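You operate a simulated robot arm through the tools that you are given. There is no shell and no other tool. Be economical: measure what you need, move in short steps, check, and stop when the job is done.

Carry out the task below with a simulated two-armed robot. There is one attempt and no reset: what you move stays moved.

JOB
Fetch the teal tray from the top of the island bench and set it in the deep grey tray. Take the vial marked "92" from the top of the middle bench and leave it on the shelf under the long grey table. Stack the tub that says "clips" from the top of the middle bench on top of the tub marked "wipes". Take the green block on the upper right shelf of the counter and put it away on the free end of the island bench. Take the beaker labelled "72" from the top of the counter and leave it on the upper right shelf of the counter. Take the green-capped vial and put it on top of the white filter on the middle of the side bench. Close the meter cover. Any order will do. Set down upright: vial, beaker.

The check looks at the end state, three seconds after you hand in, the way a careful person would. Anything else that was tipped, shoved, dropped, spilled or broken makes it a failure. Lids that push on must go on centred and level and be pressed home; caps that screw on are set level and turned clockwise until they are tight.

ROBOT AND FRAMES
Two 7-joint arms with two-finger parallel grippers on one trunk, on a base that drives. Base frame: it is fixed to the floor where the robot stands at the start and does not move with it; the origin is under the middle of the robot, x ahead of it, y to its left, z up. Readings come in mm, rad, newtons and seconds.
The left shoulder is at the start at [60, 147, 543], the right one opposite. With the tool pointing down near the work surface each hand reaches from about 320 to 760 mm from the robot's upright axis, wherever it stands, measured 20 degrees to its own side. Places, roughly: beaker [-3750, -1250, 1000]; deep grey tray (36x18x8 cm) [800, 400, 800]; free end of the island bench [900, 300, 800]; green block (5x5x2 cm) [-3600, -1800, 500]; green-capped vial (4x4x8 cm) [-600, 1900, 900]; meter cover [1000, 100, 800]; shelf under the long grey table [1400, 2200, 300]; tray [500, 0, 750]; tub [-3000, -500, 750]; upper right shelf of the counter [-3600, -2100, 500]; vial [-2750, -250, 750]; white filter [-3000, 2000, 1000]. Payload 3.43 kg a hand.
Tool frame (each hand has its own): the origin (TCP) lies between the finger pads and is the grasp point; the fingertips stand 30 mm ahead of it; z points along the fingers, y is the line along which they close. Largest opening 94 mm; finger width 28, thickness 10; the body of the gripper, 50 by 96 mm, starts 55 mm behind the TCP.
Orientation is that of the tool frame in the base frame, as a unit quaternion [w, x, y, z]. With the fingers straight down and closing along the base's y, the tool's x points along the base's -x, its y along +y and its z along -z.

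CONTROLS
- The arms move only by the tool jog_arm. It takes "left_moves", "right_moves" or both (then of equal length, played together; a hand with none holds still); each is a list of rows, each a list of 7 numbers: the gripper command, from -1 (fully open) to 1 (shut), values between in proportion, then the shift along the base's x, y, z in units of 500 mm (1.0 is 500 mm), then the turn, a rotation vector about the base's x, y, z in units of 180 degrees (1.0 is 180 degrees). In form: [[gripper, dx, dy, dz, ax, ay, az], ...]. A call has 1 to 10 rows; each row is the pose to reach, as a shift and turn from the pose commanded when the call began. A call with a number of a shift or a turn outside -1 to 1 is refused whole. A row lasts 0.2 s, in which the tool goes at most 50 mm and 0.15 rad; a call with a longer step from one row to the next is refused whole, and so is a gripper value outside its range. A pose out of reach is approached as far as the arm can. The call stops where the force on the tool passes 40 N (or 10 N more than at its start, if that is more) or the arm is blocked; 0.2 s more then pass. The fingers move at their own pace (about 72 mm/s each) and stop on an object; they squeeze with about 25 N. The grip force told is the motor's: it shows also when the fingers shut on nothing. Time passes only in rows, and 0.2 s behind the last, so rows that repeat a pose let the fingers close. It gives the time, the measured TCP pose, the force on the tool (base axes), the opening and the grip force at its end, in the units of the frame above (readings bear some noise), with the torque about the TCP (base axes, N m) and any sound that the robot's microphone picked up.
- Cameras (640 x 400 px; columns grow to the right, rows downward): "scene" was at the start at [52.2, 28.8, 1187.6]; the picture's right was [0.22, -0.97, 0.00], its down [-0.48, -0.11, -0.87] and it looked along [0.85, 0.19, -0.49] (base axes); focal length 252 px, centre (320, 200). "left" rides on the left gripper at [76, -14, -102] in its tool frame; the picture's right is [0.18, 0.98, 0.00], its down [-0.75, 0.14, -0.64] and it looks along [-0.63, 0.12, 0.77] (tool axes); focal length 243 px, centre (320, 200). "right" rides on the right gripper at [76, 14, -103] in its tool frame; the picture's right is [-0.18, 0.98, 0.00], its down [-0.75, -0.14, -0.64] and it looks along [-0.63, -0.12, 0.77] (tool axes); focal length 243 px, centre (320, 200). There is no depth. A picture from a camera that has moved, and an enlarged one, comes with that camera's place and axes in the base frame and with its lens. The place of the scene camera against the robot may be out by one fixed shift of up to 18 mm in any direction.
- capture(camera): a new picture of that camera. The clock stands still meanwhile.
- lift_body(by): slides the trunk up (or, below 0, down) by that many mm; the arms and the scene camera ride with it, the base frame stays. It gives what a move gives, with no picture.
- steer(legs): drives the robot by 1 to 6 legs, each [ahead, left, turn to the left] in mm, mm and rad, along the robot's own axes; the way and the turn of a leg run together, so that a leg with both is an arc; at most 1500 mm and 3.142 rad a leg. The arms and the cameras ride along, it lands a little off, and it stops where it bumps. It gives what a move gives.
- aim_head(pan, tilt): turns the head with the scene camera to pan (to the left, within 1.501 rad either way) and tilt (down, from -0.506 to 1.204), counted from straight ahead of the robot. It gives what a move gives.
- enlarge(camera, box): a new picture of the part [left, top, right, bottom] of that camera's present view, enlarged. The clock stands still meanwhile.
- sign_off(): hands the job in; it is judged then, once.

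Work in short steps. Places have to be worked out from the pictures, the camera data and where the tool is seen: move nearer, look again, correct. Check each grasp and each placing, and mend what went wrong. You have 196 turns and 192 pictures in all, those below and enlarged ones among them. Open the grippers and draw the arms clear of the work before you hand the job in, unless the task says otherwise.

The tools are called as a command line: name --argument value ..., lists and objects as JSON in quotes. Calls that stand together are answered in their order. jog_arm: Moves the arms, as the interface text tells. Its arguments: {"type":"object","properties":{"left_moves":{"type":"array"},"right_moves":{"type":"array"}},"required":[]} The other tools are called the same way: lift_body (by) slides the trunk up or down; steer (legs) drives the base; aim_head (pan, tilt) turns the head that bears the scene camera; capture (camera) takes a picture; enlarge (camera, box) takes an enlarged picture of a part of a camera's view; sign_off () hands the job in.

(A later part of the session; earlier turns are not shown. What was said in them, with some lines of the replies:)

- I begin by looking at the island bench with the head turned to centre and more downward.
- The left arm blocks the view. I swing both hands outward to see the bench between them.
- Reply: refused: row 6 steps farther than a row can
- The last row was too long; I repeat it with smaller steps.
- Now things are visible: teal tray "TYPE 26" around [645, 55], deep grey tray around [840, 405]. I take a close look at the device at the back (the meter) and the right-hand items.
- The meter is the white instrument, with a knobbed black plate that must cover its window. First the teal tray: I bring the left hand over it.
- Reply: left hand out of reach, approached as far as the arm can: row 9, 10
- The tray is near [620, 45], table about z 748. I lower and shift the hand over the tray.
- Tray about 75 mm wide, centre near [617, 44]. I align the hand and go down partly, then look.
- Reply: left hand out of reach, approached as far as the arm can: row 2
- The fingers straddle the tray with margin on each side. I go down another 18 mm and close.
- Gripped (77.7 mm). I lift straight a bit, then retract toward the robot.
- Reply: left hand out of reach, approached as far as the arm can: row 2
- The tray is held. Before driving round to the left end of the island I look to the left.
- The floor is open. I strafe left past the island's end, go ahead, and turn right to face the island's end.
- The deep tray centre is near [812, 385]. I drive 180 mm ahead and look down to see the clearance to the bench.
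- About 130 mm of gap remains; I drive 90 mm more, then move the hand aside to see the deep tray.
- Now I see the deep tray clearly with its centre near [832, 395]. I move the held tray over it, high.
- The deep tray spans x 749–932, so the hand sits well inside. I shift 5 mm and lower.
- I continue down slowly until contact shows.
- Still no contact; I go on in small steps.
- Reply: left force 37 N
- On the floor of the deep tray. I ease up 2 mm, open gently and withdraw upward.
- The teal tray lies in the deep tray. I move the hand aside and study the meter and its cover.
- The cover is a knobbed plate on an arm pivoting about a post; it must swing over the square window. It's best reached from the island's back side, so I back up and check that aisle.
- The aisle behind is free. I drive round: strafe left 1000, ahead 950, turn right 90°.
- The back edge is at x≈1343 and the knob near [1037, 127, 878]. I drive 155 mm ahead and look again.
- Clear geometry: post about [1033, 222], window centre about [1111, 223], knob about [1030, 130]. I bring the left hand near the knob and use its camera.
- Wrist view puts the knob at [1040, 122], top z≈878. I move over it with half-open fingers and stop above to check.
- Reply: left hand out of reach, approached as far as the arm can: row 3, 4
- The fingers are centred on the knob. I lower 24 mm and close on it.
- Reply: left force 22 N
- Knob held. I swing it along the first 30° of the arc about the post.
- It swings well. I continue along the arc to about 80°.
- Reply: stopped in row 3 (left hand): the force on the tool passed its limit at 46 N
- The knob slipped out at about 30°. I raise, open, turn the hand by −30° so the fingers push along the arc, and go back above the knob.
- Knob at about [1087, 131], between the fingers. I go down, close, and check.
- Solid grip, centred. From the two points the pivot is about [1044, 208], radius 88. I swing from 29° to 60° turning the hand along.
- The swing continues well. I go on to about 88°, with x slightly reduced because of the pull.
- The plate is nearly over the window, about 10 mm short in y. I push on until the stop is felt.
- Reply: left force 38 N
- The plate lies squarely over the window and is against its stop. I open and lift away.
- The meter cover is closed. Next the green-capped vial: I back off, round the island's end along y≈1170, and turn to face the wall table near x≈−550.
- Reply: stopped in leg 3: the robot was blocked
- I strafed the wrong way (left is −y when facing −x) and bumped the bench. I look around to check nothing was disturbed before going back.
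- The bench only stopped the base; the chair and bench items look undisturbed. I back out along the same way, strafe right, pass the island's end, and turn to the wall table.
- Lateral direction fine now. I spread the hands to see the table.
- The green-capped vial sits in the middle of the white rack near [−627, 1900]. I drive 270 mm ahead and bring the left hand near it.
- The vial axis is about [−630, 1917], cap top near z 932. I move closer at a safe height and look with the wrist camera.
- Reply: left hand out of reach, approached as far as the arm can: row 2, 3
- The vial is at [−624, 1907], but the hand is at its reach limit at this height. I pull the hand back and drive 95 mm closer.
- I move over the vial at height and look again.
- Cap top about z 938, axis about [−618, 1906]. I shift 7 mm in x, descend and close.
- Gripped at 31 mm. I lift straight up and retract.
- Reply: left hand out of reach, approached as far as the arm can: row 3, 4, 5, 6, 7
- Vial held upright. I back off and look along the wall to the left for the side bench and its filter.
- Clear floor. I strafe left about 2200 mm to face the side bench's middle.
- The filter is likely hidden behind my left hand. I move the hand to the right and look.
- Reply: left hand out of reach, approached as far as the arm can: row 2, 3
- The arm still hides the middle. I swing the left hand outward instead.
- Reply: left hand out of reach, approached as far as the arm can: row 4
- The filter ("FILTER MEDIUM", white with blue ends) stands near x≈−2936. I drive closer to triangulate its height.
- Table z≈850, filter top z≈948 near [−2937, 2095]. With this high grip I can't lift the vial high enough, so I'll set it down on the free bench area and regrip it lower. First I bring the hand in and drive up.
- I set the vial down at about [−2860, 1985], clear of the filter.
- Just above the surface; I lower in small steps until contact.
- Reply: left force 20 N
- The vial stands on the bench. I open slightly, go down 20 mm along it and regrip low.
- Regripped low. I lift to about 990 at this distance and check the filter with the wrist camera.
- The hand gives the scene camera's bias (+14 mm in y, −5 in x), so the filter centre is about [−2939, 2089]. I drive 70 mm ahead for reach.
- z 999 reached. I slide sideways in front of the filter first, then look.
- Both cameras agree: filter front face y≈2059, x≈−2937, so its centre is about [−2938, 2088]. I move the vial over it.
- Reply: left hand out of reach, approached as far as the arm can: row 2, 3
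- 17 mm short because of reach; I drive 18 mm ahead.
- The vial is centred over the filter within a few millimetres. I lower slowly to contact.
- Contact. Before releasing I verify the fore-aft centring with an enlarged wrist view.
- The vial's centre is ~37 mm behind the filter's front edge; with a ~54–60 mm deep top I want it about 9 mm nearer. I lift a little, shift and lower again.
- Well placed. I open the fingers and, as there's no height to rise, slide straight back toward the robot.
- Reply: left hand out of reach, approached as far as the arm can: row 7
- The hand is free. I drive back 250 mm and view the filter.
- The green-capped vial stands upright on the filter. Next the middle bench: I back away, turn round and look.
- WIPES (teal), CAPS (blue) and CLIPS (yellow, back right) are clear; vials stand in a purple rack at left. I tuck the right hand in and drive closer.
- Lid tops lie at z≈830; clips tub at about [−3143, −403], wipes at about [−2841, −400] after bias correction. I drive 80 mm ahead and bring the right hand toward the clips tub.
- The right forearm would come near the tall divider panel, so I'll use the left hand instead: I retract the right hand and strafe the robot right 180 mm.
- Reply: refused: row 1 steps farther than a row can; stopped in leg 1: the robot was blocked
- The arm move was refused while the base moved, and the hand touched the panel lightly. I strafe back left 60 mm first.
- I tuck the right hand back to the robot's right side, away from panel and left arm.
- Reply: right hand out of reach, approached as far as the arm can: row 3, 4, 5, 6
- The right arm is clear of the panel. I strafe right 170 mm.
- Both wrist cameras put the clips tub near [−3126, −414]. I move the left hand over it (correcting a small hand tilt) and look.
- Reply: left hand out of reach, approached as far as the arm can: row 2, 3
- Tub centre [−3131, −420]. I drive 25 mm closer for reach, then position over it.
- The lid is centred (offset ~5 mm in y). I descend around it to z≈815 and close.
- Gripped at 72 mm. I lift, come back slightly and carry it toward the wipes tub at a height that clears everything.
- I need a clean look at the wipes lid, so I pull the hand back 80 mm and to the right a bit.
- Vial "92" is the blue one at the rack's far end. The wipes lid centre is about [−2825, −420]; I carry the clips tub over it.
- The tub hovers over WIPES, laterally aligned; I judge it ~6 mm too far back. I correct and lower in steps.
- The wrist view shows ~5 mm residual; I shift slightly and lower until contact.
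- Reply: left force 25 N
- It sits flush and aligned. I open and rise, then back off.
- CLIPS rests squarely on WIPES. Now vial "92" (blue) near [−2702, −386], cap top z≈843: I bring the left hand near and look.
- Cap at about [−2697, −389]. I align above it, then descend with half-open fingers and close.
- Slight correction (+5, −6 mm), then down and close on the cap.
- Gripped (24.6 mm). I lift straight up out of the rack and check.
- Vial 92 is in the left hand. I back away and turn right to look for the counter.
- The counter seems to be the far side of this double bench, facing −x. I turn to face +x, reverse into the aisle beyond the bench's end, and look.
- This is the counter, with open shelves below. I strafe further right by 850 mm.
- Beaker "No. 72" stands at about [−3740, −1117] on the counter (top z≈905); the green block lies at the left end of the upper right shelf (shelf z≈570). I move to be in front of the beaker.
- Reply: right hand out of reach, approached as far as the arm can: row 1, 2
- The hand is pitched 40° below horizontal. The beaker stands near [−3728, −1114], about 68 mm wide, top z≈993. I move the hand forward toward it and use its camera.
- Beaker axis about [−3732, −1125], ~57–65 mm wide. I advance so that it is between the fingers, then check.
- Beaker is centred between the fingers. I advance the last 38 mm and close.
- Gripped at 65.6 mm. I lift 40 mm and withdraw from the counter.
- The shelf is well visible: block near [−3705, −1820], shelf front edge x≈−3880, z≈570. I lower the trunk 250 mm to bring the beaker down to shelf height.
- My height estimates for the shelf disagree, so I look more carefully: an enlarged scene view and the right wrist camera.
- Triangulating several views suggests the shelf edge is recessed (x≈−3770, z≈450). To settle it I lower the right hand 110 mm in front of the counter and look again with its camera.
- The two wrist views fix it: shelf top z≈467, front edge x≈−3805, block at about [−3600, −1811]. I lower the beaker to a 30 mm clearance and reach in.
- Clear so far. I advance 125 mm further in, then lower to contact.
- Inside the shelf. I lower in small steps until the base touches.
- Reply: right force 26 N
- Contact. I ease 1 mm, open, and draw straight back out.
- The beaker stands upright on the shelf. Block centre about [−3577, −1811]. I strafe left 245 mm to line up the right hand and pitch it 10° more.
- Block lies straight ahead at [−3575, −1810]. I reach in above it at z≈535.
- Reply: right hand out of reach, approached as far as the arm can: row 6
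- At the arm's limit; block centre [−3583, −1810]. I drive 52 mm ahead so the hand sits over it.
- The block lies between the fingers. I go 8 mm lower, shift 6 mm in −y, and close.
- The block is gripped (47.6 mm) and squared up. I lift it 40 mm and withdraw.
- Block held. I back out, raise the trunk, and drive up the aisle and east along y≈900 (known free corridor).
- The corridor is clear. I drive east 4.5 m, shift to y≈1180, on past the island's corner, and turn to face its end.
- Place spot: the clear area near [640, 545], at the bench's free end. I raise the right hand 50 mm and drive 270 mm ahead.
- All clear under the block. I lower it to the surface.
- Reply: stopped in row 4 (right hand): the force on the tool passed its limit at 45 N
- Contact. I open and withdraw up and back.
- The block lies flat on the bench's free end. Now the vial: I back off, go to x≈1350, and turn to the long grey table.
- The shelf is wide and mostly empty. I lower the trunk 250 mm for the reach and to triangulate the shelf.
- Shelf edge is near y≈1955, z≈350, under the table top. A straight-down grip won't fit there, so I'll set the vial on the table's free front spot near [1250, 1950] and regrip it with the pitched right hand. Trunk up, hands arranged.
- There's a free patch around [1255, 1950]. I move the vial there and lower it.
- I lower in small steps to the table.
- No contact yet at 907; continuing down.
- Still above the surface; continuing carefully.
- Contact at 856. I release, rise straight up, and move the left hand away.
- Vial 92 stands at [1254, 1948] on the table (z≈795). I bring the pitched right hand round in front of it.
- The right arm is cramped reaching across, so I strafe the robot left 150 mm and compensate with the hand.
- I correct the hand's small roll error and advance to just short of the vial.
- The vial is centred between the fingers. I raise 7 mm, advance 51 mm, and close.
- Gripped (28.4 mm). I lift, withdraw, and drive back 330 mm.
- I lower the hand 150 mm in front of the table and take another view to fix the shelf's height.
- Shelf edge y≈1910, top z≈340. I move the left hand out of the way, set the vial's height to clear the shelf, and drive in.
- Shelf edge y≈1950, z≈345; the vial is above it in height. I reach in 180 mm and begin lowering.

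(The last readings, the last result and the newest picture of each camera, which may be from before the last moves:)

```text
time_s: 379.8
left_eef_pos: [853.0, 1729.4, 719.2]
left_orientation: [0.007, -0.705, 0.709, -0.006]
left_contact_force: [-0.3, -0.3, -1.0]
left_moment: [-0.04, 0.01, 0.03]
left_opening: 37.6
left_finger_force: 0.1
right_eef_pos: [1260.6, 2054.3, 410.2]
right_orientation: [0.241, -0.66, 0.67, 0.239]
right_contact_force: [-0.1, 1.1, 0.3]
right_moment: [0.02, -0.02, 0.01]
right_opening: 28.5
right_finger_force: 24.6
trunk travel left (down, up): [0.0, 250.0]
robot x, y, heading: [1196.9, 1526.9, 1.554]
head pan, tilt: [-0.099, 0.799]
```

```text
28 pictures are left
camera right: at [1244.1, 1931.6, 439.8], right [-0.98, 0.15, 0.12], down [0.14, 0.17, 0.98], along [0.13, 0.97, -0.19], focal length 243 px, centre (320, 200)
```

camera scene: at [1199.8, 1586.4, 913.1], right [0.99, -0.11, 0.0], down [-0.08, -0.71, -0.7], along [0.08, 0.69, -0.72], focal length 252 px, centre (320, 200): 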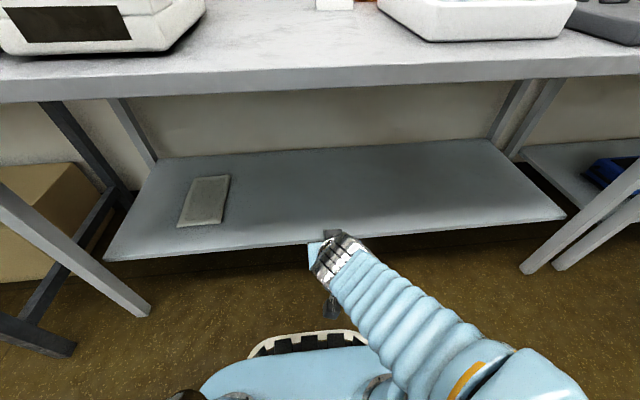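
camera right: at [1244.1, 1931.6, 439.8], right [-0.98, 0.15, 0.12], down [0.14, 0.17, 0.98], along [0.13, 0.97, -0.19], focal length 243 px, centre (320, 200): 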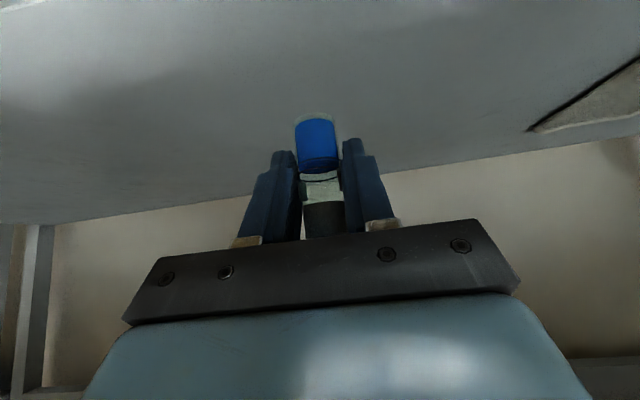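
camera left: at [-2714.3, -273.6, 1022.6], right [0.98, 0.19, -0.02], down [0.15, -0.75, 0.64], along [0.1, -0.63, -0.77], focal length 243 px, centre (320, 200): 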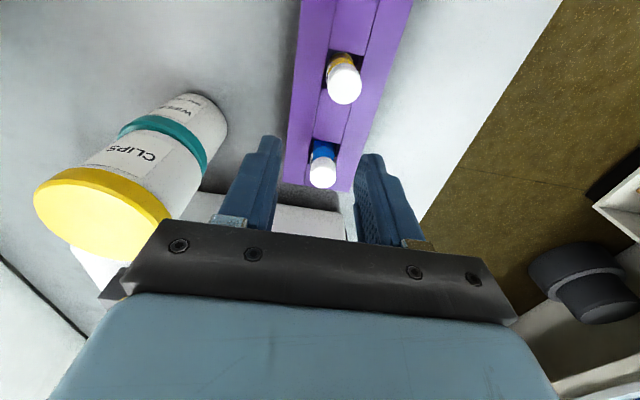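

I lower in small steps until the vial touches the shelf.

jog_arm --right_moves '[[1, 0, 0, -0.012, 0, 0, 0], [1, 0, 0, -0.024, 0, 0, 0], [1, 0, 0, -0.034, 0, 0, 0], [1, 0, 0, -0.042, 0, 0, 0], [1, 0, 0, -0.05, 0, 0, 0], [1, 0, 0, -0.058, 0, 0, 0], [1, 0, 0, -0.066, 0, 0, 0]]'

```text
time_s: 381.4
left_eef_pos: [852.4, 1729.1, 718.5]
left_orientation: [0.007, -0.705, 0.71, -0.006]
left_contact_force: [-1.0, 0.6, 0.0]
left_moment: [0.0, 0.06, 0.0]
left_opening: 37.4
left_finger_force: 0.1
right_eef_pos: [1261.8, 2054.1, 377.0]
right_orientation: [0.241, -0.661, 0.67, 0.239]
right_contact_force: [-0.3, 0.6, -1.6]
right_moment: [0.01, -0.02, 0.0]
right_opening: 28.7
right_finger_force: 24.7
trunk travel left (down, up): [0.0, 250.0]
robot x, y, heading: [1198.0, 1525.8, 1.556]
head pan, tilt: [-0.099, 0.799]
```

Still free at 377; further down.

jog_arm --right_moves '[[1, 0, 0, -0.008, 0, 0, 0], [1, 0, 0, -0.016, 0, 0, 0], [1, 0, 0, -0.024, 0, 0, 0], [1, 0, 0, -0.032, 0, 0, 0], [1, 0, 0, -0.04, 0, 0, 0], [1, 0, 0, -0.048, 0, 0, 0], [1, 0, 0, -0.056, 0, 0, 0]]'

capture --camera "right"

```text
time_s: 383.0
left_eef_pos: [852.5, 1729.6, 720.0]
left_orientation: [0.008, -0.706, 0.709, -0.007]
left_contact_force: [0.0, -0.1, -0.2]
left_moment: [0.0, -0.02, 0.01]
left_opening: 37.4
left_finger_force: 0.1
right_eef_pos: [1260.9, 2054.6, 348.8]
right_orientation: [0.242, -0.661, 0.669, 0.239]
right_contact_force: [0.5, 0.6, -1.1]
right_moment: [-0.04, 0.0, 0.0]
right_opening: 28.6
right_finger_force: 25.0
trunk travel left (down, up): [0.0, 250.0]
robot x, y, heading: [1198.7, 1526.0, 1.559]
head pan, tilt: [-0.099, 0.799]
```

```text
27 pictures are left
camera right: at [1244.9, 1931.4, 379.8], right [-0.98, 0.15, 0.12], down [0.14, 0.17, 0.98], along [0.13, 0.97, -0.19], focal length 243 px, centre (320, 200)
```

right: 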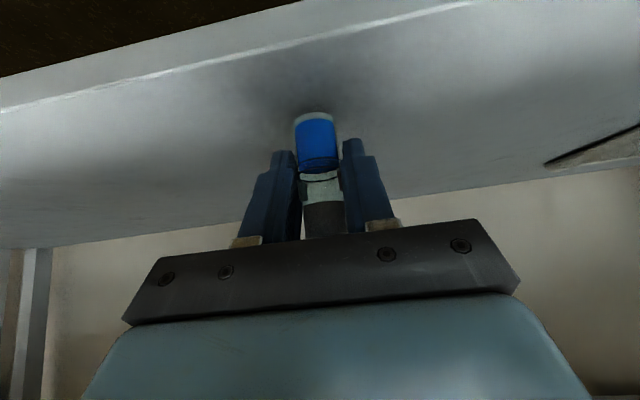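

The shelf is lower (z≈300) and its edge nearer y≈2015, so I go 60 mm deeper before lowering further.

jog_arm --right_moves '[[1, 0, 0.06, 0, 0, 0, 0], [1, 0, 0.12, 0, 0, 0, 0], [1, 0, 0.12, -0.006, 0, 0, 0], [1, 0, 0.12, -0.012, 0, 0, 0], [1, 0, 0.12, -0.018, 0, 0, 0], [1, 0, 0.12, -0.024, 0, 0, 0], [1, 0, 0.12, -0.03, 0, 0, 0], [1, 0, 0.12, -0.036, 0, 0, 0]]'

capture --camera "right"

```text
time_s: 384.8
left_eef_pos: [852.1, 1729.3, 719.9]
left_orientation: [0.009, -0.704, 0.71, -0.005]
left_contact_force: [-0.2, 0.1, -0.7]
left_moment: [-0.02, 0.01, 0.0]
left_opening: 37.5
left_finger_force: 0.0
right_eef_pos: [1260.3, 2113.8, 332.2]
right_orientation: [0.242, -0.66, 0.669, 0.24]
right_contact_force: [2.6, 3.4, 17.5]
right_moment: [0.22, -0.03, 0.01]
right_opening: 28.7
right_finger_force: 24.8
trunk travel left (down, up): [0.0, 250.0]
robot x, y, heading: [1197.0, 1530.1, 1.558]
head pan, tilt: [-0.099, 0.799]
```

```text
26 pictures are left
camera right: at [1244.7, 1991.8, 362.3], right [-0.98, 0.15, 0.12], down [0.14, 0.16, 0.98], along [0.13, 0.97, -0.18], focal length 243 px, centre (320, 200)
```

right: 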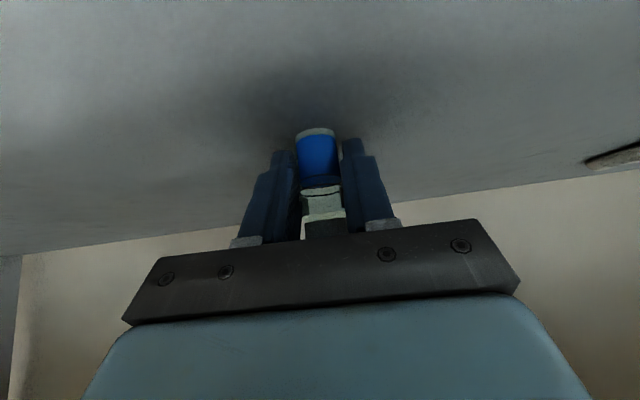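

The vial's base is on the shelf (17 N). I ease slightly, open, and check it before withdrawing.

jog_arm --right_moves '[[1, 0, 0, 0.004, 0, 0, 0], [0.2, 0, 0, 0.004, 0, 0, 0], [-0.3, 0, 0, 0.004, 0, 0, 0], [-0.3, 0, 0, 0.004, 0, 0, 0]]'

capture --camera "right"

```text
time_s: 385.8
left_eef_pos: [852.7, 1729.0, 719.0]
left_orientation: [0.008, -0.705, 0.709, -0.005]
left_contact_force: [-0.3, -0.6, 0.1]
left_moment: [0.02, -0.01, 0.02]
left_opening: 37.7
left_finger_force: 0.1
right_eef_pos: [1259.6, 2113.7, 332.4]
right_orientation: [0.241, -0.661, 0.669, 0.239]
right_contact_force: [-0.1, 0.1, 0.0]
right_moment: [-0.01, 0.02, 0.01]
right_opening: 61.0
right_finger_force: 0.1
trunk travel left (down, up): [0.0, 250.0]
robot x, y, heading: [1199.3, 1523.9, 1.559]
head pan, tilt: [-0.099, 0.799]
```

```text
25 pictures are left
camera right: at [1244.5, 1991.3, 362.9], right [-0.98, 0.15, 0.12], down [0.14, 0.17, 0.98], along [0.13, 0.97, -0.19], focal length 243 px, centre (320, 200)
```

right: 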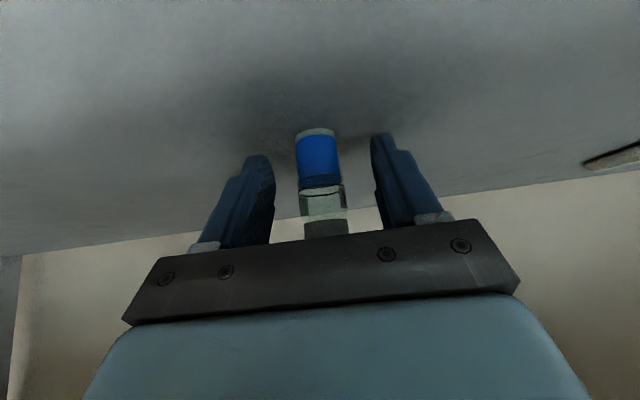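

The vial stands free and upright. I withdraw straight back out.

jog_arm --right_moves '[[-0.3, 0, -0.04, 0.004, 0, 0, 0], [-0.3, 0, -0.1, 0.01, 0, 0, 0], [-0.3, 0, -0.18, 0.04, 0, 0, 0], [-0.3, 0, -0.26, 0.08, 0, 0, 0], [-0.3, 0, -0.34, 0.12, 0, 0, 0], [-0.3, 0, -0.43, 0.14, 0, 0, 0], [-0.3, 0, -0.52, 0.14, 0, 0, 0]]'

steer --legs '[[-330, 0, 0]]'

aim_head --pan 0.0 --tilt 0.5

enlarge --camera "scene" --box '[180, 160, 540, 300]'

```text
time_s: 387.4
left_eef_pos: [853.0, 1730.1, 719.0]
left_orientation: [0.008, -0.704, 0.71, -0.007]
left_contact_force: [0.4, 0.4, 0.2]
left_moment: [-0.03, -0.02, 0.05]
left_opening: 37.5
left_finger_force: 0.0
right_eef_pos: [1242.3, 1874.3, 417.1]
right_orientation: [0.232, -0.659, 0.673, 0.241]
right_contact_force: [-0.8, -0.1, -0.7]
right_moment: [0.05, 0.0, -0.02]
right_opening: 61.1
right_finger_force: 0.1
right hand out of reach, approached as far as the arm can: row 7
trunk travel left (down, up): [0.0, 250.0]
robot x, y, heading: [1194.4, 1527.7, 1.559]
head pan, tilt: [-0.099, 0.799]
```

```text
time_s: 389.6
left_eef_pos: [849.1, 1401.0, 719.3]
left_orientation: [0.007, -0.702, 0.712, -0.007]
left_contact_force: [0.0, 0.7, -0.9]
left_moment: [0.0, 0.0, -0.01]
left_opening: 37.8
left_finger_force: 0.0
right_eef_pos: [1236.1, 1541.9, 416.1]
right_orientation: [0.233, -0.66, 0.673, 0.241]
right_contact_force: [-0.4, 0.5, 0.1]
right_moment: [0.01, 0.0, -0.03]
right_opening: 61.1
right_finger_force: 0.0
trunk travel left (down, up): [0.0, 250.0]
robot x, y, heading: [1193.7, 1194.9, 1.553]
head pan, tilt: [-0.099, 0.799]
```

```text
time_s: 390.4
left_eef_pos: [848.3, 1401.4, 719.9]
left_orientation: [0.007, -0.702, 0.712, -0.006]
left_contact_force: [0.3, -0.1, -1.0]
left_moment: [0.03, 0.0, 0.0]
left_opening: 37.6
left_finger_force: 0.0
right_eef_pos: [1236.8, 1541.2, 416.6]
right_orientation: [0.234, -0.66, 0.672, 0.241]
right_contact_force: [-0.5, 0.0, -1.0]
right_moment: [-0.03, 0.03, -0.04]
right_opening: 61.0
right_finger_force: 0.2
trunk travel left (down, up): [0.0, 250.0]
robot x, y, heading: [1192.8, 1193.7, 1.551]
head pan, tilt: [0.0, 0.499]
```

```text
1.78 times, centred on (360, 230) of scene
camera zoom: at [1186.8, 1266.2, 938.9], right [1.0, -0.02, 0.0], down [-0.01, -0.48, -0.88], along [0.02, 0.88, -0.48], focal length 448 px, centre (249, 147)
```

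zoom: 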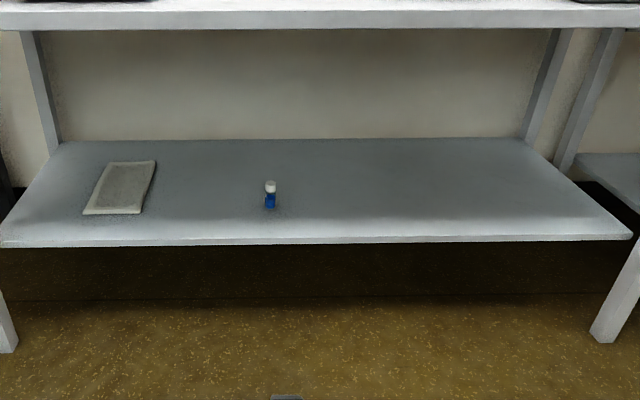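

The vial stands upright on the shelf, all seven jobs are done, and both hands are open and clear. I hand in.

sign_off

```text
The job is handed in.
```

All seven tasks are done and the job is handed in; each placement looked right in the last picture I took of it. Three things to know:

- **Bumps:** I drove into the island bench once, where the base stopped, and brushed the tall divider panel beside the clips tub once with a hand. Nothing looked moved or tipped in the pictures afterwards.
- **Green block:** I took "free end of the island bench" to mean the end next to the deep grey tray. The block lies at about [641, 540].
- **Vial 92:** I set it down on the long grey table for a moment to change grip before putting it on the shelf.
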